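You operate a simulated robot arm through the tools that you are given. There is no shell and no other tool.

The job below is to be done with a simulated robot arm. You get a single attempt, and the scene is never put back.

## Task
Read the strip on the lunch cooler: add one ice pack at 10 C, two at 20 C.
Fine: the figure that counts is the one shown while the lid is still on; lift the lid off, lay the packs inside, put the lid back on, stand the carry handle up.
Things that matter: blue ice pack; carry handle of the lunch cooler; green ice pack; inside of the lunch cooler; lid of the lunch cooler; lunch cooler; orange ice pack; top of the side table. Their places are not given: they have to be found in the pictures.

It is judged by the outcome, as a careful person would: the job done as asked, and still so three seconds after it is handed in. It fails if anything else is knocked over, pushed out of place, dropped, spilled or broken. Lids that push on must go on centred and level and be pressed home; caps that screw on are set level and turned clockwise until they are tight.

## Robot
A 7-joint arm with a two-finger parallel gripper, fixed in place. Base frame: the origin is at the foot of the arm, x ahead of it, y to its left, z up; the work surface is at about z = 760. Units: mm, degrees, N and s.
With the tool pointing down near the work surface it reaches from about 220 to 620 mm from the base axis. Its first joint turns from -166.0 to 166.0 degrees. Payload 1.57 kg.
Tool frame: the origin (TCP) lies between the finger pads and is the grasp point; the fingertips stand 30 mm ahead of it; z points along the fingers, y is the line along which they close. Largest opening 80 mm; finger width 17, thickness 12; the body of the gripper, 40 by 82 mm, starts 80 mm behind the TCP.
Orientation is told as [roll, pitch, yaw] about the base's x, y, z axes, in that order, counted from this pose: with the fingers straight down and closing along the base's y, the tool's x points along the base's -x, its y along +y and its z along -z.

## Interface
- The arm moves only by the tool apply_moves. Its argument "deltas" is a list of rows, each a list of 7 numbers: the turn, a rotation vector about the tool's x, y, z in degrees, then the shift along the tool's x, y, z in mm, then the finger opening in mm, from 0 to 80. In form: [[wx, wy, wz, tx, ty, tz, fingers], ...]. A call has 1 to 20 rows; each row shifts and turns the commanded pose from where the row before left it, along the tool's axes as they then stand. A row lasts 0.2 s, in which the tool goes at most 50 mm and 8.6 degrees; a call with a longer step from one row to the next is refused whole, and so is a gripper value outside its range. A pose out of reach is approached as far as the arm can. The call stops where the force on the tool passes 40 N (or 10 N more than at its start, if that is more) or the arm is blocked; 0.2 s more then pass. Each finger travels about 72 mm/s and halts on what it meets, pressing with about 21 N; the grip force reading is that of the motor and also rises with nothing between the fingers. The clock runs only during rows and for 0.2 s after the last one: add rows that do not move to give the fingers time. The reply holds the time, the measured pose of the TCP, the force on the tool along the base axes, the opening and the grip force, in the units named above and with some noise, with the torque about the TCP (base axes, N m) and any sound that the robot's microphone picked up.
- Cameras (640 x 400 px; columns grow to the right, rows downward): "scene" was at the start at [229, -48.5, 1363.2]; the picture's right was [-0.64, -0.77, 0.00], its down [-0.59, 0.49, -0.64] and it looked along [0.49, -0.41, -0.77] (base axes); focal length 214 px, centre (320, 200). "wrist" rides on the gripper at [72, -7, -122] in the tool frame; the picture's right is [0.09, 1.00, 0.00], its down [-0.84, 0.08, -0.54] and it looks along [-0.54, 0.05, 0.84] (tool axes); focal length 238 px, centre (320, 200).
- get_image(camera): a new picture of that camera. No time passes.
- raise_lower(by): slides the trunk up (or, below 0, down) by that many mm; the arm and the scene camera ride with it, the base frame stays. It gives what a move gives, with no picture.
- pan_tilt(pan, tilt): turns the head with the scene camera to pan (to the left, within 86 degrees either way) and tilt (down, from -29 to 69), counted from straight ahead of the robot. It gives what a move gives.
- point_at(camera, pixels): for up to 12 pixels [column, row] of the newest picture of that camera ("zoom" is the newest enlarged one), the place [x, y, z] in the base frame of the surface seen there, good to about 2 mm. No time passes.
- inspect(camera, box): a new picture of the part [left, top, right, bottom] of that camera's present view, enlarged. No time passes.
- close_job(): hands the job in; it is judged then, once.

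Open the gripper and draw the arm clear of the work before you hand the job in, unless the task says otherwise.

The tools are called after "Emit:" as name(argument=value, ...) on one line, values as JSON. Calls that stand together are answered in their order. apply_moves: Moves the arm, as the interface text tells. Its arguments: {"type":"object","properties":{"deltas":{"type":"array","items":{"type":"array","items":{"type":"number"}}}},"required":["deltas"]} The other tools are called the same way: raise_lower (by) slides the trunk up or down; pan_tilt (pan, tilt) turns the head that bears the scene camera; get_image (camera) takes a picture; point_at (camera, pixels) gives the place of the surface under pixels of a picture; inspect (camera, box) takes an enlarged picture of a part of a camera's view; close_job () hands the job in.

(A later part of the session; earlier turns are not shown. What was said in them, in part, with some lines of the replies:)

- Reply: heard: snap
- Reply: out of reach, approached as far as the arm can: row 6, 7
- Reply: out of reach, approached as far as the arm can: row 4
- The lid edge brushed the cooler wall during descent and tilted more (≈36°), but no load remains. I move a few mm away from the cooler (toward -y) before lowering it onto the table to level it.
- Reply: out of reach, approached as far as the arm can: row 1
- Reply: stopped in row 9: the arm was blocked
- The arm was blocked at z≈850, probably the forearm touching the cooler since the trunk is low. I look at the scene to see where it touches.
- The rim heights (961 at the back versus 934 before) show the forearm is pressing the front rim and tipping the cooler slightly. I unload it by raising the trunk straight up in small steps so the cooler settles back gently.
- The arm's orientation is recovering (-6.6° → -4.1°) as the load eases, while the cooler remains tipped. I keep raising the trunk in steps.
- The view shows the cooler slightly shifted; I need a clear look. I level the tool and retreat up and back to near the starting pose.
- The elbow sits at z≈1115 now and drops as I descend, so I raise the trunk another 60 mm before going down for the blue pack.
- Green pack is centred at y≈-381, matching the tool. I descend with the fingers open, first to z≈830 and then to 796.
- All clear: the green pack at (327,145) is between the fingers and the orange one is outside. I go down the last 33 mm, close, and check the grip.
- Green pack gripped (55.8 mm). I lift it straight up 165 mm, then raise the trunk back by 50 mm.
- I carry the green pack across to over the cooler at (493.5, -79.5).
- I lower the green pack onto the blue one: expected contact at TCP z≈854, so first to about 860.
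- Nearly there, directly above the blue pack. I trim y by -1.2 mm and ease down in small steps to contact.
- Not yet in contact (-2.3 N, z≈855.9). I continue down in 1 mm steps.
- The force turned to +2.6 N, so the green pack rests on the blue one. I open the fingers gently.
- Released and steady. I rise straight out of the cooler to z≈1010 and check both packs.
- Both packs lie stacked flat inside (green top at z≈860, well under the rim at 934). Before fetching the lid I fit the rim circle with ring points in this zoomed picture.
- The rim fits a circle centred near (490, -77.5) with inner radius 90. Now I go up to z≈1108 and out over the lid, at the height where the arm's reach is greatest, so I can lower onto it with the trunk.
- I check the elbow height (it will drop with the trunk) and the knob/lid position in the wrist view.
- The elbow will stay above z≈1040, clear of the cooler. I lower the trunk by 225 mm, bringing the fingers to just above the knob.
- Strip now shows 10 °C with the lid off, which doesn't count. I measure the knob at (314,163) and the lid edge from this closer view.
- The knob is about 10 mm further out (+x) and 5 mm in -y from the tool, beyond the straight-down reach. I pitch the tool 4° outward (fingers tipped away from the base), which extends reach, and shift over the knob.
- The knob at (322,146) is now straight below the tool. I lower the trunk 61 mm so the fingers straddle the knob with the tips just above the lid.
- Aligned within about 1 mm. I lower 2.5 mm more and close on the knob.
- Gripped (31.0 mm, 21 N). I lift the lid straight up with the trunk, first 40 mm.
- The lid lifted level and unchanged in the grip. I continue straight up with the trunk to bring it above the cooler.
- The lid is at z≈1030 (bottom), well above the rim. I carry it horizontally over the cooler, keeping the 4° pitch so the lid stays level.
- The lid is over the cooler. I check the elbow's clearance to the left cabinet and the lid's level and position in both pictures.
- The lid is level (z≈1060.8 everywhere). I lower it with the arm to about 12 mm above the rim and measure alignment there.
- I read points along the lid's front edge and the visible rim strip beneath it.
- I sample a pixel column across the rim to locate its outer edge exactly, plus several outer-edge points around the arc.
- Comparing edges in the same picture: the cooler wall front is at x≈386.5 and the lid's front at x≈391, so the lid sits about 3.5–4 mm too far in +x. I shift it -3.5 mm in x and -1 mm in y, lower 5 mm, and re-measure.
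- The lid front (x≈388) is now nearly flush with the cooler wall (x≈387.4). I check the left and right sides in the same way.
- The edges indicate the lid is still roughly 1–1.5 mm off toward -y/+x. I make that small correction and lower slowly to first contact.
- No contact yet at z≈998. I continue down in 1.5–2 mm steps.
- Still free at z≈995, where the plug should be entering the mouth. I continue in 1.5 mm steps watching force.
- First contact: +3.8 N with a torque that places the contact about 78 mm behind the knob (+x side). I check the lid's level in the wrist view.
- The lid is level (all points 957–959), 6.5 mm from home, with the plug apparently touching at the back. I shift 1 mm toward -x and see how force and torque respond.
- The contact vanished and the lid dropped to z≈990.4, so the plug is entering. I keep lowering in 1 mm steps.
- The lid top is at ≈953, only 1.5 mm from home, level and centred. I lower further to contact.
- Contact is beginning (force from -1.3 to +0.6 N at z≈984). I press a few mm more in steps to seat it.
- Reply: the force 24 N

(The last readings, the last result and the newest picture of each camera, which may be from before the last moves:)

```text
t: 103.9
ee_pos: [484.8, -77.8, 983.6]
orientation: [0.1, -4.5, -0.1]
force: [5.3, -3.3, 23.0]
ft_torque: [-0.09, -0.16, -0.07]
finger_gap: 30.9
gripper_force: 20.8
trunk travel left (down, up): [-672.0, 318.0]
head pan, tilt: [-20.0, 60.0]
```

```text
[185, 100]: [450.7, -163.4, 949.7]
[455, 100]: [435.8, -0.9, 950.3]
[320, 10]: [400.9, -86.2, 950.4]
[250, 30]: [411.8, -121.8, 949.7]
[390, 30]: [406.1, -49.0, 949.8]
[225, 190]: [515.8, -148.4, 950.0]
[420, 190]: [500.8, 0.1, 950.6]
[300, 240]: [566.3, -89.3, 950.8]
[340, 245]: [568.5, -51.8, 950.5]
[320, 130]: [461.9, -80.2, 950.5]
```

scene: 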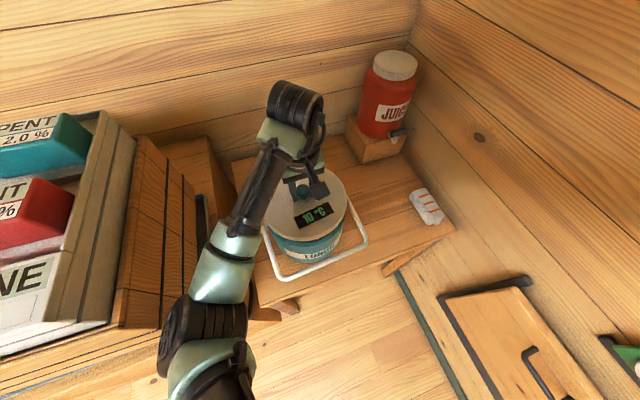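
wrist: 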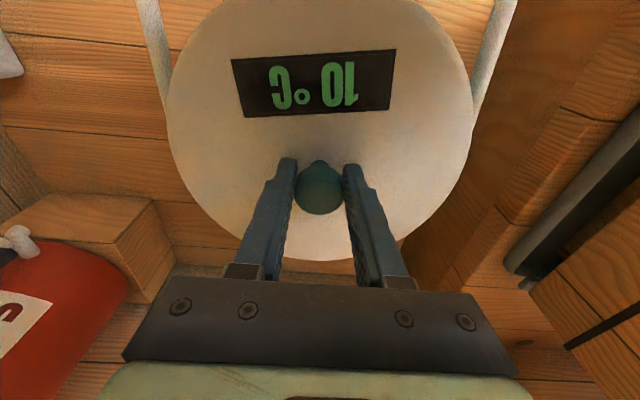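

At 23 N the lid top is level at z≈950, its original seated height. I relieve the push and open the fingers.

Emit:
apply_moves(deltas=[[0, 0, 0, -0.1, 0, -1.5, 10], [0, 0, 0, 0, 0, 0, 10], [0, 0, 0, 0, 0, 0, 33], [0, 0, 0, 0, 0, 0, 42], [0, 0, 0, 0, 0, 0, 60], [0, 0, 0, 0, 0, 0, 72], [0, 0, 0, 0, 0, 0, 72]])

Emit:
get_image(camera="wrist")

Emit:
point_at(camera="wrist", pixels=[[185, 100], [455, 100], [320, 10], [250, 30], [390, 30], [225, 160], [420, 160], [300, 240], [340, 245], [320, 130]])

```text
t: 105.5
ee_pos: [485.7, -76.5, 985.0]
orientation: [0.1, -4.1, 0.0]
force: [-0.2, -0.5, 0.1]
ft_torque: [-0.01, -0.01, 0.0]
finger_gap: 72.0
gripper_force: 0.1
trunk travel left (down, up): [-672.0, 318.0]
head pan, tilt: [-20.0, 60.0]
heard: snap
```

```text
taken
```

wrist: 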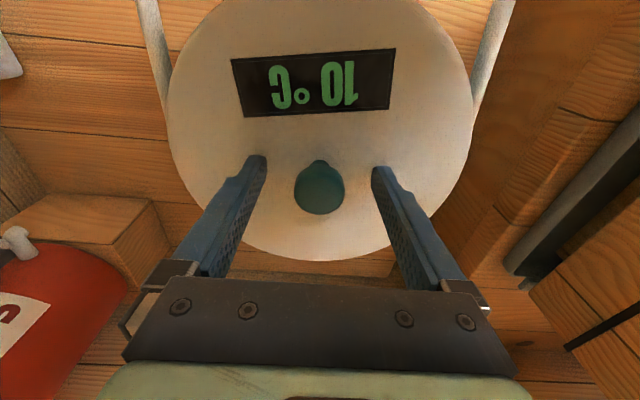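

```text
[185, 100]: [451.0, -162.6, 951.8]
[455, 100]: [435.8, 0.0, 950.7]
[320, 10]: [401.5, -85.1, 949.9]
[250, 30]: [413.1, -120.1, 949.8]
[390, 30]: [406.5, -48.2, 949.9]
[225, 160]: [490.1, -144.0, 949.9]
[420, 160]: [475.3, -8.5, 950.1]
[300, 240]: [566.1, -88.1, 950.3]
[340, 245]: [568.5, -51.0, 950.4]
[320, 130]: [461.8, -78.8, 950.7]
```

A snap was heard and the lid is level at z≈950: it is seated. Now I rise clear of the knob, take out the 4° pitch and look at the whole scene before handling the carry handle.

Emit:
apply_moves(deltas=[[0, 0, 0, -0.7, 0, -10, 72], [0, 0, 0, -1.7, 0, -25, 72], [0, 0, 0, -2.4, 0, -35, 72], [0, 2, 0, 0, 0, -30, 72], [0, 2, 0, 0, 0, -20, 72], [0, 0, 0, 20, 0, -10, 60], [0, 0, 0, 30, 0, 0, 50], [0, 0, 0, 30, 0, 0, 40], [0, 0, 0, 20, 0, 0, 40], [0, 0, 0, 0, 0, 0, 40], [0, 0, 0, 0, 0, 0, 40]])

Emit:
get_image(camera="scene")

Emit:
get_image(camera="wrist")

```text
t: 107.9
ee_pos: [380.7, -76.4, 1114.1]
orientation: [0.1, 0.0, 0.0]
force: [-0.3, -0.7, 0.6]
ft_torque: [0.03, 0.01, -0.02]
finger_gap: 40.0
gripper_force: 0.2
trunk travel left (down, up): [-672.0, 318.0]
head pan, tilt: [-20.0, 60.0]
```

```text
taken
```

scene: 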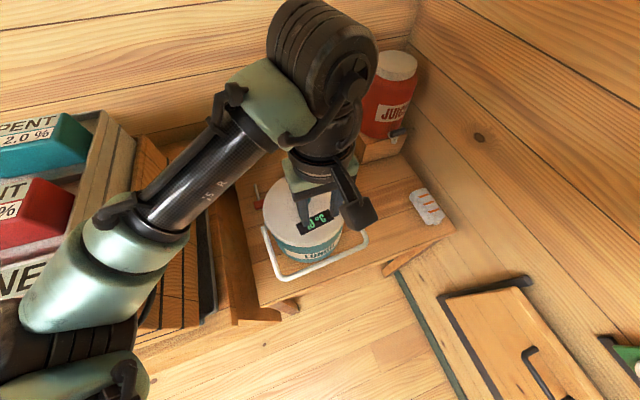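

```text
taken
```

wrist: 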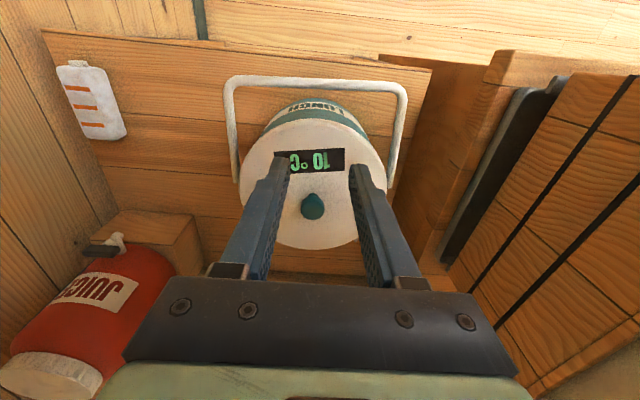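

The elbow is now far to the left, near the cabinet with boxes. I check distances there and measure the handle in the wrist view.

Emit:
point_at(camera="scene", pixels=[[25, 310], [10, 340], [60, 260], [40, 280], [70, 200], [40, 210], [100, 160], [15, 275], [20, 300], [130, 230]])

Emit:
point_at(camera="wrist", pixels=[[237, 178], [231, 130], [230, 95], [240, 80], [280, 82], [320, 84], [370, 87], [400, 95], [398, 130], [392, 165], [388, 195], [315, 84]])

```text
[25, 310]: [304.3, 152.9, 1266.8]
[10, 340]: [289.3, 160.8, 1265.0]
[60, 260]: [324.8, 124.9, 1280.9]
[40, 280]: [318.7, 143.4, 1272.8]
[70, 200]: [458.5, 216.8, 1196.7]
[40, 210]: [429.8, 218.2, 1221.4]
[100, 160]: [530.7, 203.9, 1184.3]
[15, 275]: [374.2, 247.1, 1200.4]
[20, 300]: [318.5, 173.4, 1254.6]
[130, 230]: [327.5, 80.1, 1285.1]
```

```text
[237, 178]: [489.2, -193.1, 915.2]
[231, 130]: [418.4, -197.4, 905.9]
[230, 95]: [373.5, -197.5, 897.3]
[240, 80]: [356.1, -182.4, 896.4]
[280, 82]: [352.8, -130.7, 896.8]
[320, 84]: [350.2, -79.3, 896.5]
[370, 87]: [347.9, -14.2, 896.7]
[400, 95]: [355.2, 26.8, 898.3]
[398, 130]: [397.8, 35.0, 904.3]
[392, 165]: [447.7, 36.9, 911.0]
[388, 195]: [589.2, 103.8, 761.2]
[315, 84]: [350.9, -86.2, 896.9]
```

The elbow is within several cm of the left cabinet, and lower relative tool heights pull it inward. I raise the trunk 130 mm so the handle work happens with the arm folded the safer way.

Emit:
raise_lower(by=130)

Emit:
apply_moves(deltas=[[0, 0, 0, 0, 0, 20, 40], [0, 0, 0, 0, 0, 30, 40], [0, 0, 0, 0, 0, 30, 40], [0, 0, 0, 5, 0, 30, 40], [0, 0, 0, 5, 0, 20, 40], [0, 0, 0, 0, 0, 0, 40]])

Emit:
get_image(camera="scene")

```text
t: 109.5
ee_pos: [380.4, -77.7, 1245.0]
orientation: [0.1, 0.0, 0.1]
force: [-0.2, 0.3, -1.0]
ft_torque: [-0.02, 0.04, -0.01]
finger_gap: 39.9
gripper_force: 0.0
trunk travel left (down, up): [-802.0, 188.0]
head pan, tilt: [-20.0, 60.0]
```

```text
t: 110.8
ee_pos: [370.8, -76.0, 1114.9]
orientation: [0.3, 0.0, -0.2]
force: [0.0, -0.2, -0.2]
ft_torque: [-0.01, 0.03, 0.03]
finger_gap: 40.0
gripper_force: 0.1
trunk travel left (down, up): [-802.0, 188.0]
head pan, tilt: [-20.0, 60.0]
```

```text
taken
```

scene: 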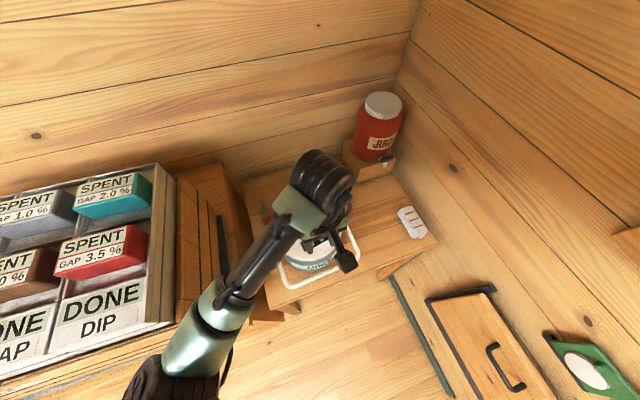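

The elbow is now back toward the robot. I turn the tool +93° about the vertical so the fingers close across the handle bar (which is yawed about 3°).

Emit:
apply_moves(deltas=[[0, 0, -8.45, 0, 0, 0, 40], [0, 0, -8.45, 0, 0, 0, 40], [0, 0, -8.45, 0, 0, 0, 40], [0, 0, -8.45, 0, 0, 0, 40], [0, 0, -8.45, 0, 0, 0, 40], [0, 0, -8.45, 0, 0, 0, 40], [0, 0, -8.45, 0, 0, 0, 40], [0, 0, -8.45, 0, 0, 0, 40], [0, 0, -8.45, 0, 0, 0, 40], [0, 0, -8.45, 0, 0, 0, 40], [0, 0, -8.45, 0, 0, 0, 40], [0, 0, 0, 0, 0, 0, 40], [0, 0, 0, 0, 0, 0, 40]])

Emit:
get_image(camera="scene")

Emit:
get_image(camera="wrist")

```text
t: 113.7
ee_pos: [372.3, -76.8, 1114.7]
orientation: [0.0, -0.1, 93.0]
force: [0.0, 0.5, -0.6]
ft_torque: [-0.04, -0.02, 0.0]
finger_gap: 39.8
gripper_force: 0.2
trunk travel left (down, up): [-802.0, 188.0]
head pan, tilt: [-20.0, 60.0]
```

```text
taken
```

scene: 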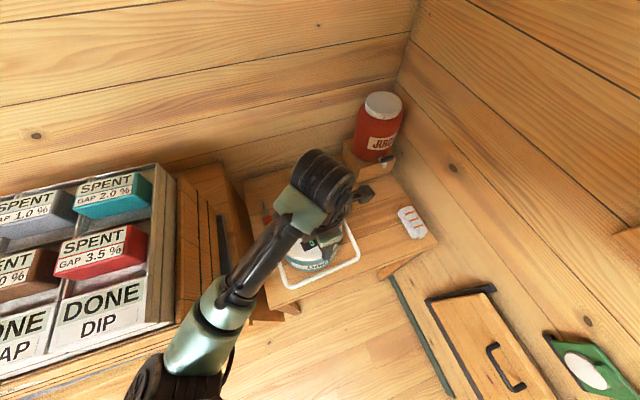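

```text
taken
```

wrist: 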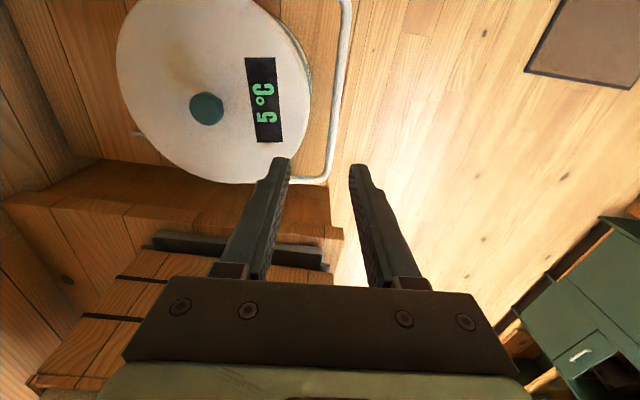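

The tool is turned (yaw 93°). The bar appears between the finger tips line at (345,40)–(330,170); I measure it from this view.

Emit:
point_at(camera="wrist", pixels=[[348, 10], [346, 40], [343, 70], [340, 100], [336, 130], [332, 155], [327, 178], [300, 181], [205, 108], [285, 30]])

Emit:
inspect(camera="wrist", box=[240, 0, 400, 200])

```text
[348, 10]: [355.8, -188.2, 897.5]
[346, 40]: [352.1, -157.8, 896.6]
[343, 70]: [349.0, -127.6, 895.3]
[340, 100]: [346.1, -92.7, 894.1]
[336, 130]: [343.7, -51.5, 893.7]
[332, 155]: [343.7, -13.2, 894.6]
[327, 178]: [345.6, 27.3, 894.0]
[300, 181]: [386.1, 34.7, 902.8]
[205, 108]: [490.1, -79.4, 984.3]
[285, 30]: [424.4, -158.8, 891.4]
```

```text
2.00 times, centred on (320, 100) of wrist
```

zoom: 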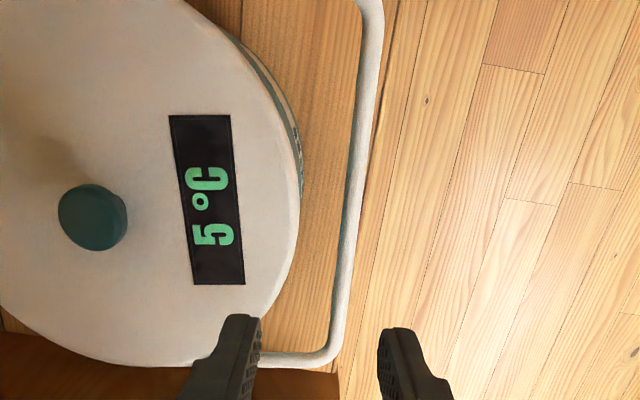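

The bar centre line near y=-78 is at x≈346–350 with its top at z≈896. I move above it at z≈965 with a 32 mm opening and re-measure close up.

Emit:
apply_moves(deltas=[[0, 0, 0, 0, 12, 10, 36], [0, 0, 0, 0, 12, 30, 32], [0, 0, 0, 0, 0, 35, 32], [0, 0, 0, 0, 0, 35, 32], [0, 0, 0, 0, 0, 30, 32], [0, 0, 0, 0, 0, 10, 32], [0, 0, 0, 0, 0, 0, 32], [0, 0, 0, 0, 0, 0, 32]])

Emit:
get_image(camera="wrist")

Emit:
get_image(camera="scene")

```text
t: 115.5
ee_pos: [346.1, -77.4, 965.0]
orientation: [0.0, -0.1, 92.9]
force: [0.1, 0.4, 0.4]
ft_torque: [0.0, 0.0, -0.03]
finger_gap: 31.9
gripper_force: 0.0
trunk travel left (down, up): [-802.0, 188.0]
head pan, tilt: [-20.0, 60.0]
```

```text
taken
```

wrist: 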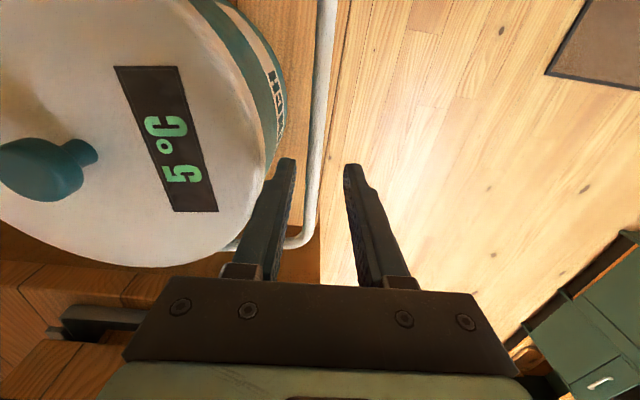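

```text
taken
```

scene: 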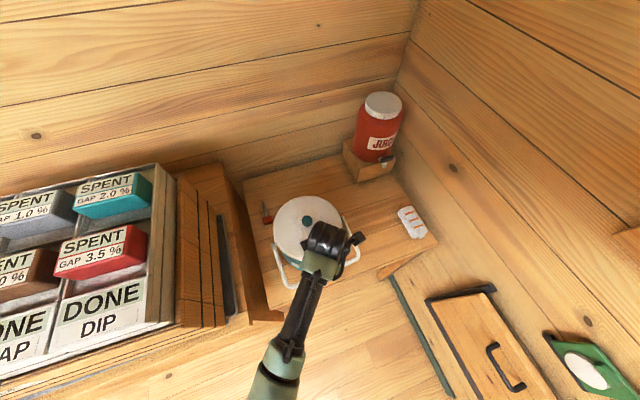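

I zoom on the bar between the fingertips to get its exact offset.

Emit:
inspect(camera="wrist", box=[260, 60, 380, 260])

Emit:
point_at(camera="wrist", pixels=[[322, 60], [320, 90], [318, 120], [316, 150], [313, 180], [310, 210], [250, 110], [255, 170]])

```text
2.00 times, centred on (320, 160) of wrist
```

zoom: 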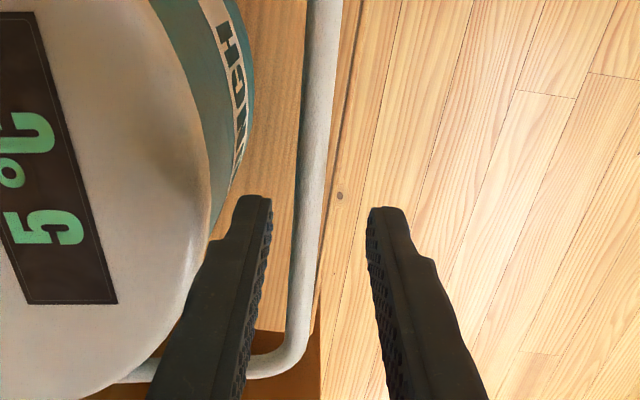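

```text
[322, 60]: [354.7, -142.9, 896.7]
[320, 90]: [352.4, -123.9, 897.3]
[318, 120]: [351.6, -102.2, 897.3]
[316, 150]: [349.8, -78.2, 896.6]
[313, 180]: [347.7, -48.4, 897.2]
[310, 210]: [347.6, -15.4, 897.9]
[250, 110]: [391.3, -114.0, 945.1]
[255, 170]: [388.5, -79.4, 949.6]
```

The bar centre is at x≈350.3 (about 4 mm further in +x) and the tube is roughly 11 mm thick with its centre at z≈891. I shift and lower so the bar lies about 15 mm ahead of the TCP.

Emit:
apply_moves(deltas=[[0, 0, 0, 0, -4.3, 4, 32], [0, 0, 0, 0, 0, 15, 32], [0, 0, 0, 0, 0, 20, 32], [0, 0, 0, 0, 0, 15, 32], [0, 0, 0, 0, 0, 5, 32], [0, 0, 0, 0, 0, 0, 32], [0, 0, 0, 0, 0, 0, 32]])

Emit:
inspect(camera="wrist", box=[240, 60, 400, 260])

Emit:
get_image(camera="scene")

```text
t: 117.0
ee_pos: [352.6, -77.2, 905.1]
orientation: [-0.1, -0.1, 92.9]
force: [0.8, 0.8, 0.1]
ft_torque: [0.0, -0.03, 0.0]
finger_gap: 31.8
gripper_force: 0.0
trunk travel left (down, up): [-802.0, 188.0]
head pan, tilt: [-20.0, 60.0]
```

```text
2.00 times, centred on (320, 160) of wrist
```

zoom: 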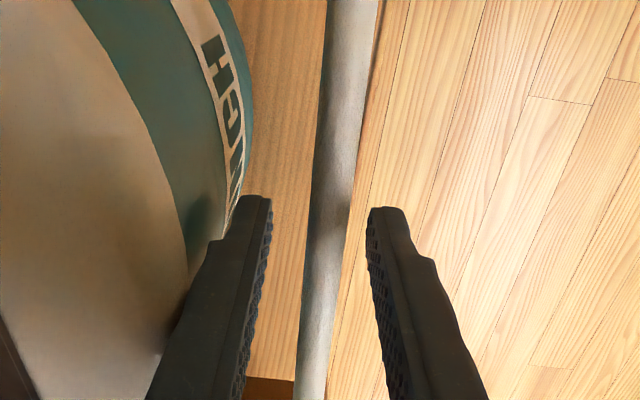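

```text
taken
```

scene: 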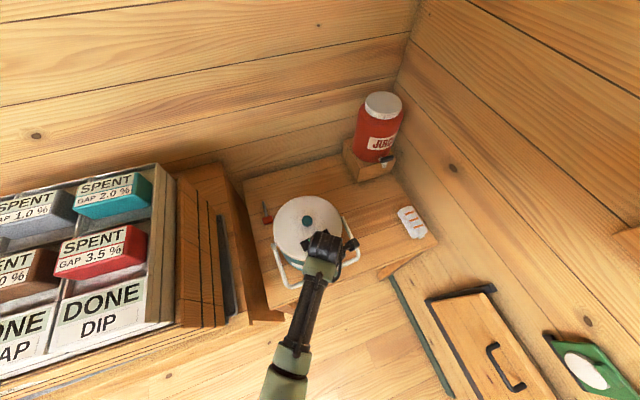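

The bar is centred between the fingers. I close on it.

Emit:
apply_moves(deltas=[[0, 0, 0, 0, 0, 0, 24], [0, 0, 0, 0, 0, 0, 16], [0, 0, 0, 0, 0, 0, 8], [0, 0, 0, 0, 0, 0, 5], [0, 0, 0, 0, 0, 0, 5]])

Emit:
inspect(camera="wrist", box=[240, 60, 400, 260])

```text
t: 118.2
ee_pos: [351.8, -77.1, 906.5]
orientation: [0.0, -0.1, 93.0]
force: [-6.2, -0.7, -0.3]
ft_torque: [0.13, 0.12, -0.02]
finger_gap: 12.3
gripper_force: 21.8
trunk travel left (down, up): [-802.0, 188.0]
head pan, tilt: [-20.0, 60.0]
```

```text
2.00 times, centred on (320, 160) of wrist
```

zoom: 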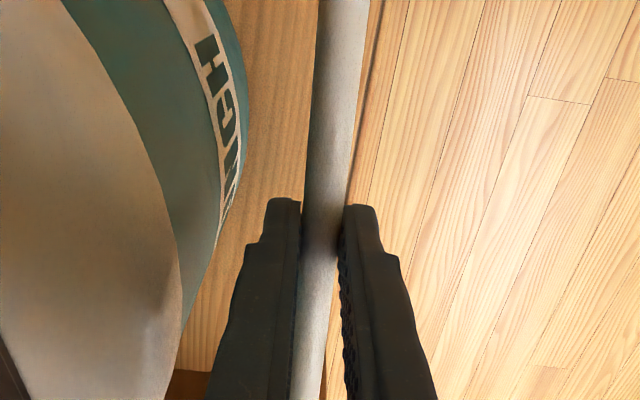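

Gripped the 12.3 mm bar with a -6 N side load. I ease 1 mm back toward the robot, then start lifting along the handle's arc about the hinge (≈(484, 909)), first to horizontal.

Emit:
apply_moves(deltas=[[0, 0, 0, 0, 1.2, 0, 5], [0, 0, 0, 0, 0.8, -6, 5], [0, 0, 0, 0, 0.4, -6, 5], [0, 0, 0, 0, 0.1, -6.5, 5], [0, 0, 0, 0, 0, 0, 5]])

Emit:
get_image(camera="scene")

Emit:
get_image(camera="wrist")

```text
t: 119.5
ee_pos: [349.8, -77.1, 924.9]
orientation: [0.0, -0.1, 92.9]
force: [6.5, -1.0, -0.2]
ft_torque: [-0.05, -0.08, -0.08]
finger_gap: 12.4
gripper_force: 20.7
trunk travel left (down, up): [-802.0, 188.0]
head pan, tilt: [-20.0, 60.0]
```

```text
taken
```

scene: 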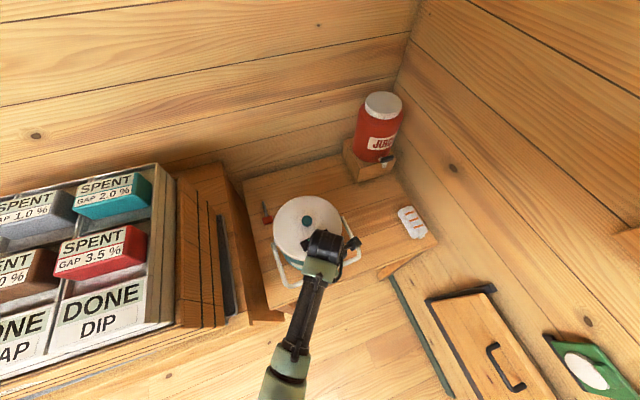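

```text
taken
```

wrist: 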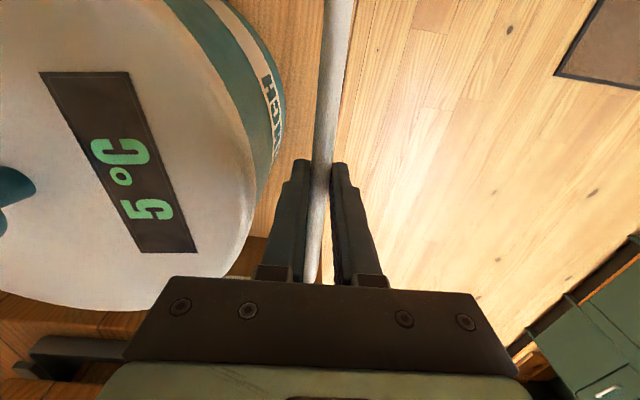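

The handle follows (Fx now +6.5 N, so I overshot about 0.6 mm toward the robot). I correct and continue the arc to about +16°, checking force.

Emit:
point_at(camera="wrist", pixels=[[333, 40], [328, 90], [324, 140], [318, 200], [312, 245]])

Emit:
apply_moves(deltas=[[0, 0, 0, 0, -0.7, 0, 5], [0, 0, 0, 0, -0.2, -6, 5], [0, 0, 0, 0, -0.4, -6.4, 5], [0, 0, 0, 0, -0.7, -6.4, 5], [0, 0, 0, 0, 0, 0, 5]])

```text
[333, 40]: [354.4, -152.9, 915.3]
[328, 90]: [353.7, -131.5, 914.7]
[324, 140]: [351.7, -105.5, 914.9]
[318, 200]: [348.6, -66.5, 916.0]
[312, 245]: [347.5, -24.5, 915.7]
```

```text
t: 120.7
ee_pos: [350.6, -76.8, 945.1]
orientation: [-0.1, -0.3, 92.9]
force: [-5.5, 0.6, -0.8]
ft_torque: [0.6, 0.15, 0.01]
finger_gap: 11.9
gripper_force: 20.7
trunk travel left (down, up): [-802.0, 188.0]
head pan, tilt: [-20.0, 60.0]
```

The bar follows the fingers (bar top 915 → rising). Fx is -5.5 N, so I trim slightly and continue to about 16°, then 24°.

Emit:
apply_moves(deltas=[[0, 0, 0, 0, 0.5, 0, 5], [0, 0, 0, 0, -1.0, -6.2, 5], [0, 0, 0, 0, -1.3, -6.2, 5], [0, 0, 0, 0, -1.6, -6, 5], [0, 0, 0, 0, 0, 0, 5]])

Emit:
get_image(camera="wrist")

Emit:
point_at(camera="wrist", pixels=[[333, 40], [328, 90], [324, 140], [318, 200], [312, 245], [150, 150], [230, 200]])

```text
t: 121.8
ee_pos: [354.1, -76.4, 961.7]
orientation: [0.0, -0.1, 92.9]
force: [-6.3, -1.2, 0.2]
ft_torque: [-0.09, 0.11, -0.02]
finger_gap: 12.2
gripper_force: 21.0
trunk travel left (down, up): [-802.0, 188.0]
head pan, tilt: [-20.0, 60.0]
```

```text
taken
```

wrist: 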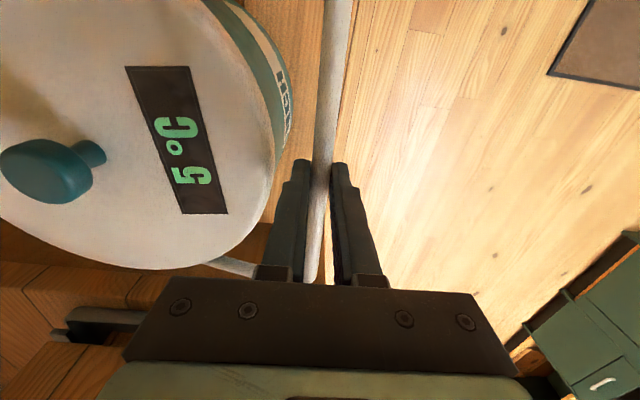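

```text
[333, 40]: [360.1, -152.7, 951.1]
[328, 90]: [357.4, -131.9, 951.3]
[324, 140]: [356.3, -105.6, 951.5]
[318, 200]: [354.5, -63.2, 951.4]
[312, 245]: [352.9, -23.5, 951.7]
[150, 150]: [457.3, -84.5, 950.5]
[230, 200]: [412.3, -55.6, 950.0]
```

The bar is now at z≈945 (about 15°) and follows the predicted arc. I continue to 24° and 32° with a small trim.

Emit:
apply_moves(deltas=[[0, 0, 0, 0, -1.5, -5.9, 5], [0, 0, 0, 0, -2.1, -5.9, 5], [0, 0, 0, 0, -2.4, -5.8, 5], [0, 0, 0, 0, -2.7, -5.6, 5], [0, 0, 0, 0, -2.9, -5.5, 5], [0, 0, 0, 0, -3.2, -5.5, 5], [0, 0, 0, 0, 0, 0, 5]])

Emit:
get_image(camera="wrist")

Emit:
point_at(camera="wrist", pixels=[[333, 40], [328, 90], [324, 140], [318, 200], [312, 245], [150, 130], [220, 180]])

```text
t: 123.5
ee_pos: [367.8, -76.6, 995.6]
orientation: [-0.2, 0.0, 93.0]
force: [-7.3, 0.4, 2.1]
ft_torque: [0.07, 0.13, -0.06]
finger_gap: 12.3
gripper_force: 20.9
trunk travel left (down, up): [-802.0, 188.0]
head pan, tilt: [-20.0, 60.0]
```

```text
taken
```

wrist: 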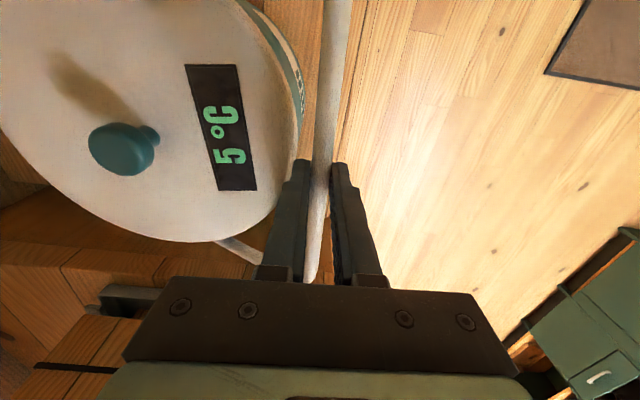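

```text
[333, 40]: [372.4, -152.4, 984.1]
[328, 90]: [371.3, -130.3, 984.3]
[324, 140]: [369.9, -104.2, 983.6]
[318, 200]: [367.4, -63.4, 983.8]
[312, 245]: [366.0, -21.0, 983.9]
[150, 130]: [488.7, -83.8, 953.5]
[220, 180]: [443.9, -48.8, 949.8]
```

The bar is at about 30°, matching the arc. I continue to about 56°.

Emit:
apply_moves(deltas=[[0, 0, 0, 0, -3.3, -6.3, 5], [0, 0, 0, 0, -4.2, -6.1, 5], [0, 0, 0, 0, -4.6, -5.8, 5], [0, 0, 0, 0, -4.2, -4.8, 5], [0, 0, 0, 0, -4.4, -4.5, 5], [0, 0, 0, 0, -4.6, -4.3, 5], [0, 0, 0, 0, -4.8, -4.1, 5], [0, 0, 0, 0, -4.9, -3.9, 5], [0, 0, 0, 0, -5.1, -3.6, 5], [0, 0, 0, 0, 0, 0, 5]])

Emit:
get_image(camera="wrist")

Emit:
point_at(camera="wrist", pixels=[[333, 40], [328, 90], [324, 140], [318, 200], [312, 245], [180, 130], [200, 80]])

Emit:
get_image(camera="scene")

```text
t: 125.7
ee_pos: [407.0, -74.4, 1040.3]
orientation: [-0.2, -0.1, 93.0]
force: [-9.4, -1.9, 11.3]
ft_torque: [-0.01, 0.14, 0.01]
finger_gap: 12.6
gripper_force: 21.4
trunk travel left (down, up): [-802.0, 188.0]
head pan, tilt: [-20.0, 60.0]
```

```text
taken
```

wrist: 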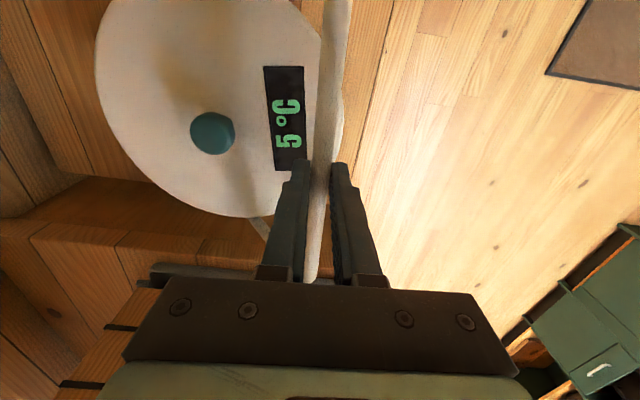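

```text
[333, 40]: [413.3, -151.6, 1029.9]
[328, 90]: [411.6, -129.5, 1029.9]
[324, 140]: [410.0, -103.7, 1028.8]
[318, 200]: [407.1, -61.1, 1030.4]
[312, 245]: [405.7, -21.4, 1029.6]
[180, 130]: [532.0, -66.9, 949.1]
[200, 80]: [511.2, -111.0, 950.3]
```

```text
taken
```

scene: 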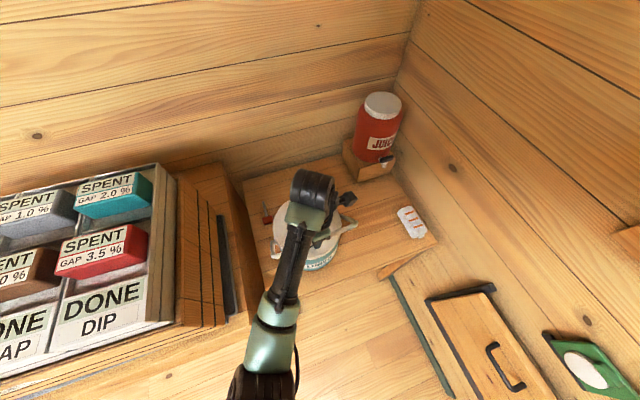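

The force lies along the handle's length, so the true arc is slightly larger: a refit gives hinge ≈(489, 909) and length ≈139.5. I continue with that arc to about 78°.

Emit:
apply_moves(deltas=[[0, 0, 0, 0, -4, -4, 5], [0, 0, 0, 0, -5.2, -3.3, 5], [0, 0, 0, 0, -5.6, -3, 5], [0, 0, 0, 0, -5.8, -2.8, 5], [0, 0, 0, 0, -6, -2.6, 5], [0, 0, 0, 0, -6, -2.3, 5], [0, 0, 0, 0, -6.1, -2, 5], [0, 0, 0, 0, -6.2, -1.7, 5], [0, 0, 0, 0, -6.3, -1.5, 5], [0, 0, 0, 0, 0, 0, 5]])

Emit:
get_image(camera="wrist")

Emit:
point_at(camera="wrist", pixels=[[333, 40], [328, 90], [324, 140], [318, 200], [312, 245], [220, 130], [200, 80]])

Emit:
get_image(camera="scene")

```text
t: 127.8
ee_pos: [459.7, -71.0, 1063.2]
orientation: [-0.1, -0.1, 92.9]
force: [-2.6, -3.0, 6.0]
ft_torque: [-0.11, 0.02, -0.02]
finger_gap: 12.5
gripper_force: 20.6
trunk travel left (down, up): [-802.0, 188.0]
head pan, tilt: [-20.0, 60.0]
```

```text
taken
```

wrist: 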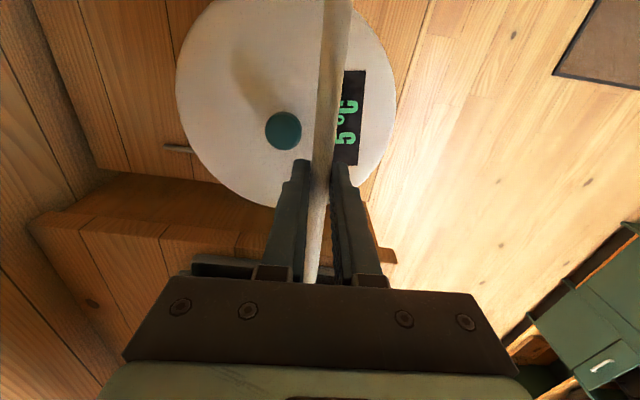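

```text
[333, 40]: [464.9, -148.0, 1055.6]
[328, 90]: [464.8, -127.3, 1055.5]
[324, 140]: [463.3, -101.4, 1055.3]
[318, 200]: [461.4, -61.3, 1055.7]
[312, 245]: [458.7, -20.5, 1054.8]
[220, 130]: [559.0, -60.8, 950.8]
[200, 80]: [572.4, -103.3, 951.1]
```

```text
taken
```

scene: 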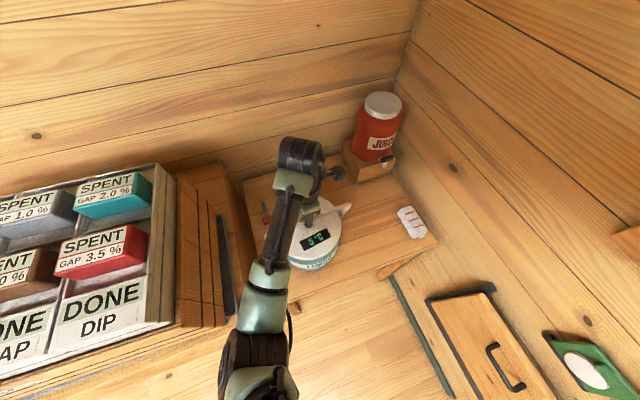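

The bar is at x≈462, z≈1049 (about 79°), forces are small. I go the remaining ~25 mm to vertical.

Emit:
apply_moves(deltas=[[0, 0, 0, 0, -6.2, -1.2, 5], [0, 0, 0, 0, -6.3, -0.8, 5], [0, 0, 0, 0, -6.3, -0.4, 5], [0, 0, 0, 0, -5, -0.1, 5], [0, 0, 0, 0, 0, 0, 5], [0, 0, 0, 0, 0, 0, 5]])

Emit:
get_image(camera="wrist")

Emit:
point_at(camera="wrist", pixels=[[333, 40], [328, 90], [324, 140], [318, 200], [312, 245], [250, 130], [230, 80]])

Emit:
inspect(camera="scene", box=[240, 150, 400, 300])

```text
t: 129.2
ee_pos: [484.6, -71.5, 1066.9]
orientation: [-0.1, -0.2, 92.9]
force: [-0.5, -0.2, 2.7]
ft_torque: [0.25, 0.0, -0.04]
finger_gap: 12.4
gripper_force: 21.4
trunk travel left (down, up): [-802.0, 188.0]
head pan, tilt: [-20.0, 60.0]
```

```text
taken
```

wrist: 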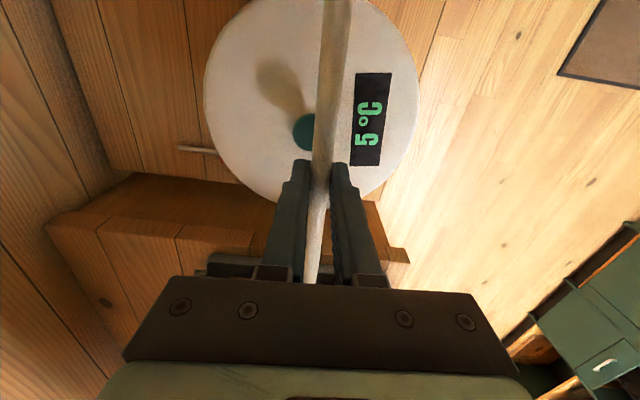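

```text
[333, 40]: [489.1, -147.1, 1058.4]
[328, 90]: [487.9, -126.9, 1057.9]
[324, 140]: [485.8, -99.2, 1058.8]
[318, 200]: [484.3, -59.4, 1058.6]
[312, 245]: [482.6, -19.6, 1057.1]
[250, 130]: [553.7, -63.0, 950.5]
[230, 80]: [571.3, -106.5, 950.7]
```

```text
2.67 times, centred on (320, 225) of scene
```

zoom: 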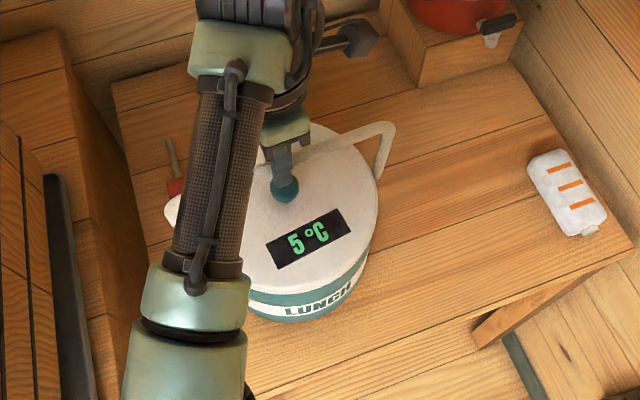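

The bar is now at x≈485, top z≈1058. I check the side arm's verticality: right arm at zoom (392,135)→(378,178), and the left near (170,208).

Emit:
point_at(camera="zoom", pixels=[[388, 130], [386, 145], [383, 160], [380, 172], [377, 180], [360, 130], [330, 145], [168, 212], [172, 205], [286, 188], [340, 150]])

```text
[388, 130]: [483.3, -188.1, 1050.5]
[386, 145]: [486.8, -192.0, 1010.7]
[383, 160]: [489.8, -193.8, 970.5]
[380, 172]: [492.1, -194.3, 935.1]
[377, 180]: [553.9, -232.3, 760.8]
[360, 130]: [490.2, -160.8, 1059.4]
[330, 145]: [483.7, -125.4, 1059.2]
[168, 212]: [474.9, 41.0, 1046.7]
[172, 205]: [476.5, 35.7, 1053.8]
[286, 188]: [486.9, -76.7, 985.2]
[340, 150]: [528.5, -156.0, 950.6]
```

The right arm still leans about 3–4° toward the robot, and all bar positions fit a hinge at x≈493. I move 7.5 mm further in +x to make it vertical.

Emit:
apply_moves(deltas=[[0, 0, 0, 0, -4, -0.2, 5], [0, 0, 0, 0, -3.5, 0, 5], [0, 0, 0, 0, 0, 0, 5], [0, 0, 0, 0, 0, 0, 5]])

Emit:
inspect(camera="scene", box=[240, 150, 400, 300])

Emit:
point_at(camera="zoom", pixels=[[392, 135], [388, 145], [386, 155], [384, 165], [381, 172], [360, 130], [330, 145], [168, 212]])

```text
t: 130.2
ee_pos: [491.2, -70.3, 1065.3]
orientation: [0.1, -0.2, 93.0]
force: [0.5, -1.1, 1.3]
ft_torque: [-0.12, 0.0, 0.01]
finger_gap: 12.2
gripper_force: 20.6
trunk travel left (down, up): [-802.0, 188.0]
head pan, tilt: [-20.0, 60.0]
```

```text
2.67 times, centred on (320, 225) of scene
```

zoom: 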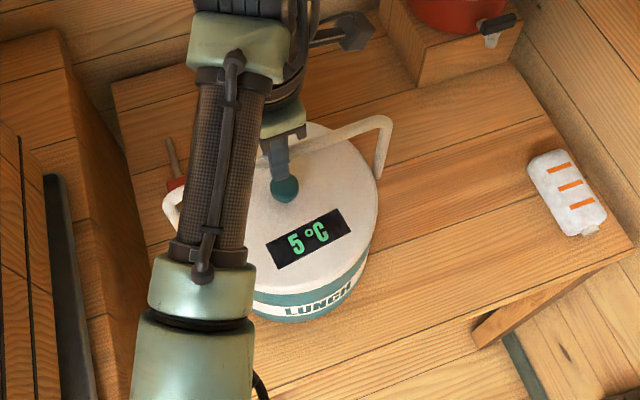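

```text
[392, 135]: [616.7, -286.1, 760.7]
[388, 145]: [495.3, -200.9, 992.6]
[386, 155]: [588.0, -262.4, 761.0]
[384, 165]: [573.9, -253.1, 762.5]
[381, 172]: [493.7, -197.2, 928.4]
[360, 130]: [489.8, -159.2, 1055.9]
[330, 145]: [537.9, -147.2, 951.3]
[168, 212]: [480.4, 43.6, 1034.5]
```

The arm shows now between zoom (387,122) and (378,172). I sample along it again for verticality.

Emit:
point_at(camera="zoom", pixels=[[387, 125], [385, 135], [383, 145], [381, 155], [379, 165], [378, 170], [370, 122], [345, 132], [320, 142], [168, 200], [170, 190], [172, 215]])

```text
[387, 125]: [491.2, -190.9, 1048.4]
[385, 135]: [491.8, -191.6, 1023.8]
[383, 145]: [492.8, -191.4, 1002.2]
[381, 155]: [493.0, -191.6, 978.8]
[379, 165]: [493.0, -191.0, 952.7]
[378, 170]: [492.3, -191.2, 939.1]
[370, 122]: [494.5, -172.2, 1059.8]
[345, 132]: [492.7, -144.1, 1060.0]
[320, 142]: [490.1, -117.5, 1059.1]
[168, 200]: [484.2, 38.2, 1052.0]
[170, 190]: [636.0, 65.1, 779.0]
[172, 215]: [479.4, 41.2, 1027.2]
```

The side arm is vertical within about 1°. I open the fingers slightly (to 22 mm) as a guard and wait to see whether the handle stays up by itself.

Emit:
apply_moves(deltas=[[0, 0, 0, 0, 0, 0, 14], [0, 0, 0, 0, 0, 0, 22], [0, 0, 0, 0, 0, 0, 22], [0, 0, 0, 0, 0, 0, 22], [0, 0, 0, 0, 0, 0, 22], [0, 0, 0, 0, 0, 0, 22], [0, 0, 0, 0, 0, 0, 22], [0, 0, 0, 0, 0, 0, 22]])

Emit:
inspect(camera="wrist", box=[240, 60, 400, 260])

Emit:
inspect(camera="scene", box=[240, 150, 400, 300])

Emit:
point_at(camera="zoom", pixels=[[387, 125], [385, 135], [383, 145], [381, 155], [379, 165], [378, 170], [370, 122], [345, 132], [320, 142]])

```text
t: 132.1
ee_pos: [491.4, -69.7, 1066.2]
orientation: [0.0, -0.1, 92.9]
force: [0.5, 0.3, -0.9]
ft_torque: [-0.01, 0.0, 0.02]
finger_gap: 22.0
gripper_force: 0.0
trunk travel left (down, up): [-802.0, 188.0]
head pan, tilt: [-20.0, 60.0]
```

```text
2.00 times, centred on (320, 160) of wrist
```

zoom: 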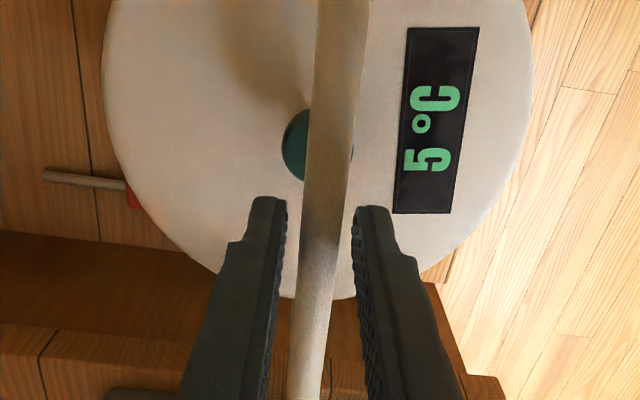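

```text
2.67 times, centred on (320, 225) of scene
```

zoom: 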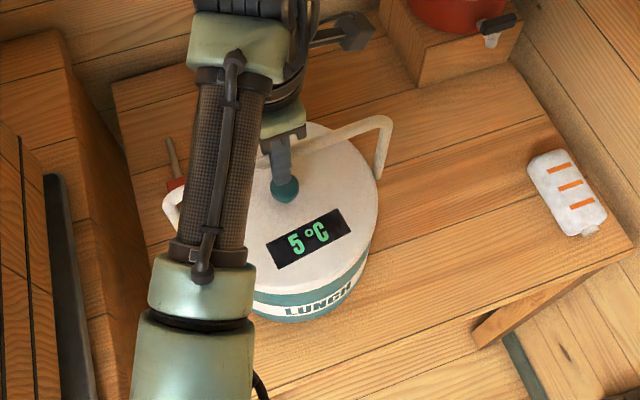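

```text
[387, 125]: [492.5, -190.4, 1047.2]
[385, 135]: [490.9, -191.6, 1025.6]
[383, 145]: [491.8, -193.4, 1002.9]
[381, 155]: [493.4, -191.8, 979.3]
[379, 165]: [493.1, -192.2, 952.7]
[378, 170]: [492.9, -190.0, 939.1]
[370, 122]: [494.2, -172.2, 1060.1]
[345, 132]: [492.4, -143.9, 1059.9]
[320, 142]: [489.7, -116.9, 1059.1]
```

The handle stands free between the fingers, vertical and steady. I open wider and rise straight up off the bar.

Emit:
apply_moves(deltas=[[0, 0, 0, 0, 0, 0, 36], [0, 0, 0, 0, 0, -5, 40], [0, 0, 0, 0, 0, -15, 40], [0, 0, 0, 0, 0, -25, 40], [0, 0, 0, 0, 0, -30, 40], [0, 0, 0, 0, 0, -30, 40], [0, 0, 0, 0, 0, -20, 40], [0, 0, 0, 0, 0, 0, 40]])

Emit:
get_image(camera="scene")

Emit:
get_image(camera="wrist")

```text
t: 133.8
ee_pos: [492.0, -71.4, 1190.7]
orientation: [0.0, -0.2, 92.9]
force: [-0.1, -0.6, 0.3]
ft_torque: [-0.03, -0.01, 0.0]
finger_gap: 40.0
gripper_force: 0.0
trunk travel left (down, up): [-802.0, 188.0]
head pan, tilt: [-20.0, 60.0]
```

```text
taken
```

scene: 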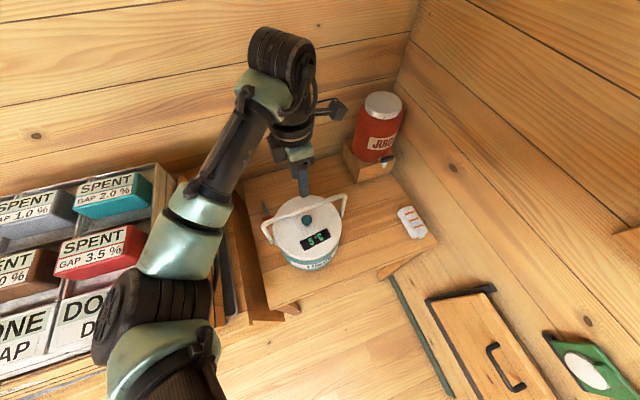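

```text
taken
```

wrist: 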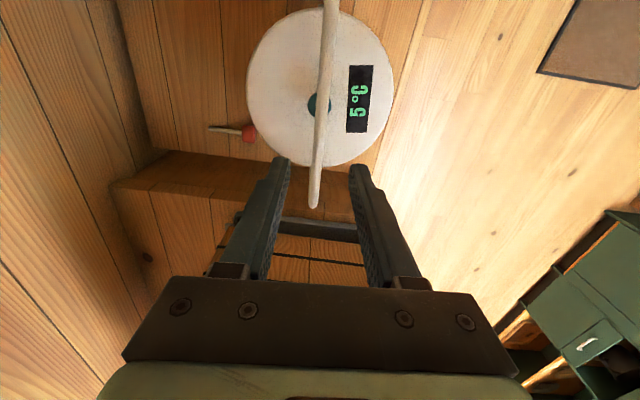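

The handle stands upright alone. I draw the arm clear to the right and back, above everything.

Emit:
apply_moves(deltas=[[0, 0, 0, 15, 8, 0, 40], [0, 0, 0, 28, 18, 0, 40], [0, 0, 0, 33, 23, 0, 40], [0, 0, 0, 33, 24, 0, 40], [0, 0, 0, 33, 24, 0, 60], [0, 0, 0, 22, 16, 0, 80], [0, 0, 0, 10, 6, 0, 80], [0, 0, 0, 0, 0, 0, 80], [0, 0, 0, 0, 0, 0, 80]])

Emit:
get_image(camera="scene")

Emit:
inspect(camera="scene", box=[240, 150, 400, 300])

```text
t: 135.8
ee_pos: [403.8, -248.9, 1177.4]
orientation: [0.0, -0.1, 92.7]
force: [-0.7, 0.4, 0.2]
ft_torque: [0.0, 0.01, 0.02]
finger_gap: 80.0
gripper_force: 0.1
out of reach, approached as far as the arm can: row 6, 7
trunk travel left (down, up): [-802.0, 188.0]
head pan, tilt: [-20.0, 60.0]
```

```text
taken
```

scene: 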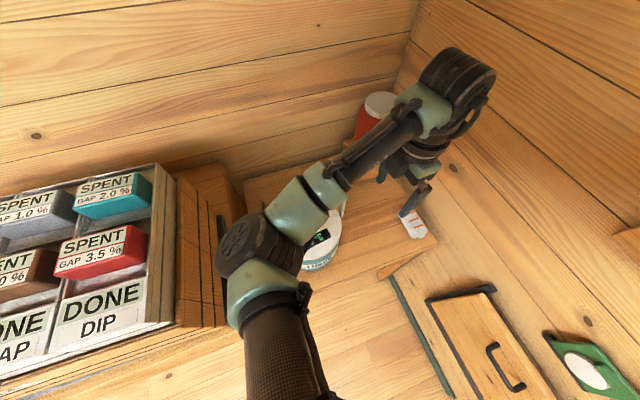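

```text
2.67 times, centred on (320, 225) of scene
```

zoom: 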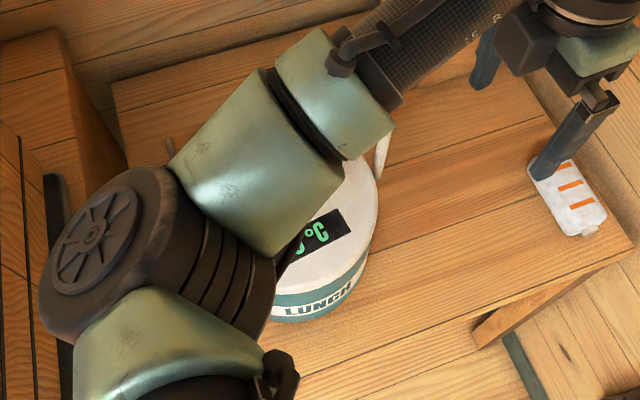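

The arm occludes the view. I turn the tool back and go to about the starting pose to verify the outcome.

Emit:
apply_moves(deltas=[[0, 0, 8.45, 0, 0, -10, 80], [0, 0, 8.45, 0, 0, -10, 80], [0, 0, 8.45, 0, 0, -10, 80], [0, 0, 8.45, 0, 0, -10, 80], [0, 0, 8.45, 0, 0, 0, 80], [0, 0, 8.45, 0, 0, 0, 80], [0, 0, 8.45, 0, 0, 0, 80], [0, 0, 8.45, 0, 0, 0, 80], [0, 0, 8.45, 0, 0, 0, 80], [0, 0, 8.45, 0, 0, 0, 80], [0, 0, 8.2, 0, 0, 0, 80], [0, 0, 0, 30, 0, -30, 80], [0, 0, 0, 30, 0, -30, 80], [0, 0, 0, 10, 0, -30, 80], [0, 0, 0, 0, 0, -30, 80], [0, 0, 0, 0, 0, -30, 80], [0, 0, 0, 0, 0, 0, 80]])

Emit:
get_image(camera="scene")

Emit:
get_image(camera="wrist")

```text
t: 139.4
ee_pos: [334.5, -250.8, 1371.0]
orientation: [0.2, 0.0, 0.3]
force: [0.1, 0.5, -0.8]
ft_torque: [-0.03, 0.01, 0.04]
finger_gap: 79.9
gripper_force: 0.1
trunk travel left (down, up): [-802.0, 188.0]
head pan, tilt: [-20.0, 60.0]
```

```text
taken
```

scene: 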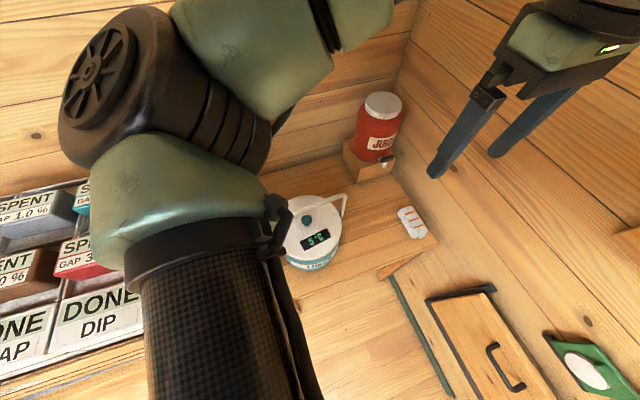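

```text
taken
```

wrist: 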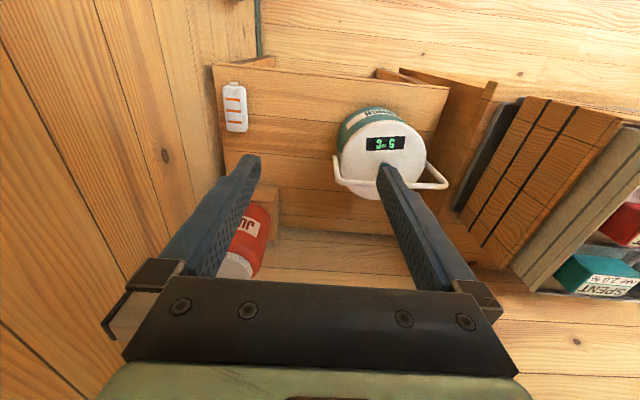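

The cooler is closed with the handle up at scene (315,215). I enlarge both views to verify lid seating, handle angle and surroundings.

Emit:
inspect(camera="wrist", box=[310, 80, 470, 220])

Emit:
inspect(camera="scene", box=[270, 170, 370, 280])

Emit:
point_at(camera="zoom", pixels=[[437, 95], [434, 110], [430, 125], [425, 140], [340, 120], [380, 105], [415, 88], [290, 170], [380, 200], [300, 250], [250, 230], [350, 160]])

```text
2.86 times, centred on (390, 150) of wrist
```

zoom: 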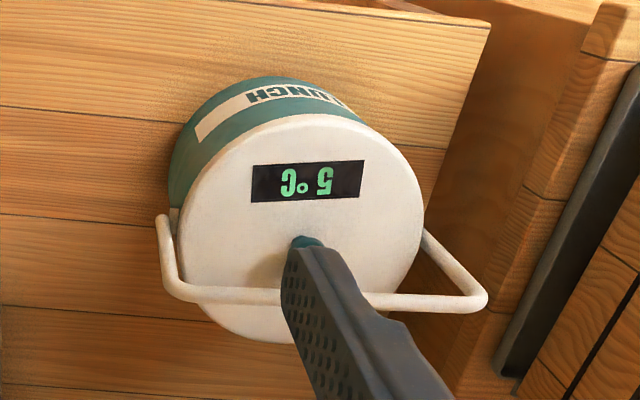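

```text
3.64 times, centred on (320, 225) of scene
```

zoom: 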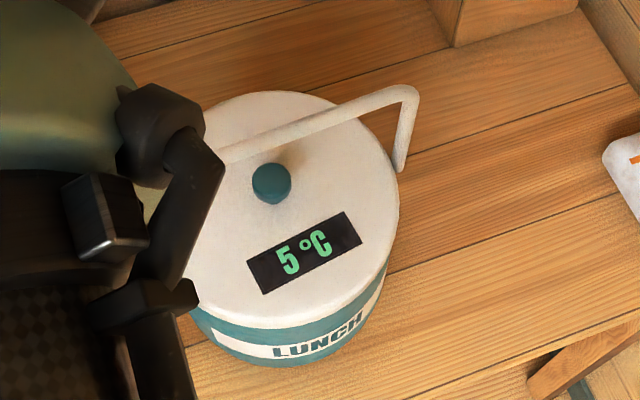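

```text
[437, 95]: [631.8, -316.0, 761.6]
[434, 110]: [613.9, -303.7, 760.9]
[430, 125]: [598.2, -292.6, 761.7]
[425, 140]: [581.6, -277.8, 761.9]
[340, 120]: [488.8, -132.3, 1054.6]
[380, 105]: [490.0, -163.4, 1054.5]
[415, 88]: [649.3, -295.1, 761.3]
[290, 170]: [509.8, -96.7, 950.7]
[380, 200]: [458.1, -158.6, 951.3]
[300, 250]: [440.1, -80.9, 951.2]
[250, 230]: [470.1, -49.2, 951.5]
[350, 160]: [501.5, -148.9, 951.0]
```

The lid sits at z≈951 all over, its original seated height. I verify the handle arm's verticality once more with points on it.

Emit:
point_at(camera="zoom", pixels=[[411, 100], [409, 110], [407, 120], [404, 135], [402, 148], [400, 160], [360, 110], [300, 132], [395, 95]])

Emit:
point_at(camera="wrist", pixels=[[351, 158], [352, 170], [352, 180], [370, 183], [425, 188], [440, 186], [435, 175], [425, 163], [235, 110], [380, 130]])

```text
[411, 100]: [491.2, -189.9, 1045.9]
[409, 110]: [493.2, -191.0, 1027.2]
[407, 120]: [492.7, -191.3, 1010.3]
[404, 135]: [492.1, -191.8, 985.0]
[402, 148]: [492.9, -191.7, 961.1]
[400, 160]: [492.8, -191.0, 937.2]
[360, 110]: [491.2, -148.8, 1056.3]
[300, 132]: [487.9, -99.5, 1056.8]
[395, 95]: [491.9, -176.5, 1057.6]
```

```text
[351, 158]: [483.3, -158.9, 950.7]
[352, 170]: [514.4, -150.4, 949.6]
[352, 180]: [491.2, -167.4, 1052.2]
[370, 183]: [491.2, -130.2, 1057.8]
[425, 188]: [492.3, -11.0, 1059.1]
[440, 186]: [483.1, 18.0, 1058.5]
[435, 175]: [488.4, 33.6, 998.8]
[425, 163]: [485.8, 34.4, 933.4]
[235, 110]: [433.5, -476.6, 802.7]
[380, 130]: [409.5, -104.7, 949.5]
```

The lid is level and seated (z≈951), and the handle is vertical and holding. Both packs are inside, the orange pack and juice jug are unmoved, and the gripper is open and clear. I hand the job in.

Emit:
close_job()

```text
The job is handed in.
```

The lunch cooler has two ice packs inside, the lid is back on and the handle is standing up. I handed the job in.

- **Reading:** the strip showed 20 °C while the lid was on, so the job called for two packs. It changed to 15, 10 and then 5 °C after the lid came off, and I ignored those figures.
- **Packs:** the blue and green packs lie flat inside, the green one stacked on the blue. The orange pack stays on the table where it was.
- **Lid:** it snapped on, and it measured level at its original seated height.
- **Handle:** it measured within about 1° of vertical and stayed up after I let go.

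**Cooler bumped:** while I was reaching for the blue pack, the arm's forearm pressed on the cooler's rim and tipped it slightly. It settled back upright and nothing fell or spilled, but it now sits about 10 mm from where it started and is turned a few degrees. The lid was lying on the table behind the packs at that point and may have been nudged about 5 mm.
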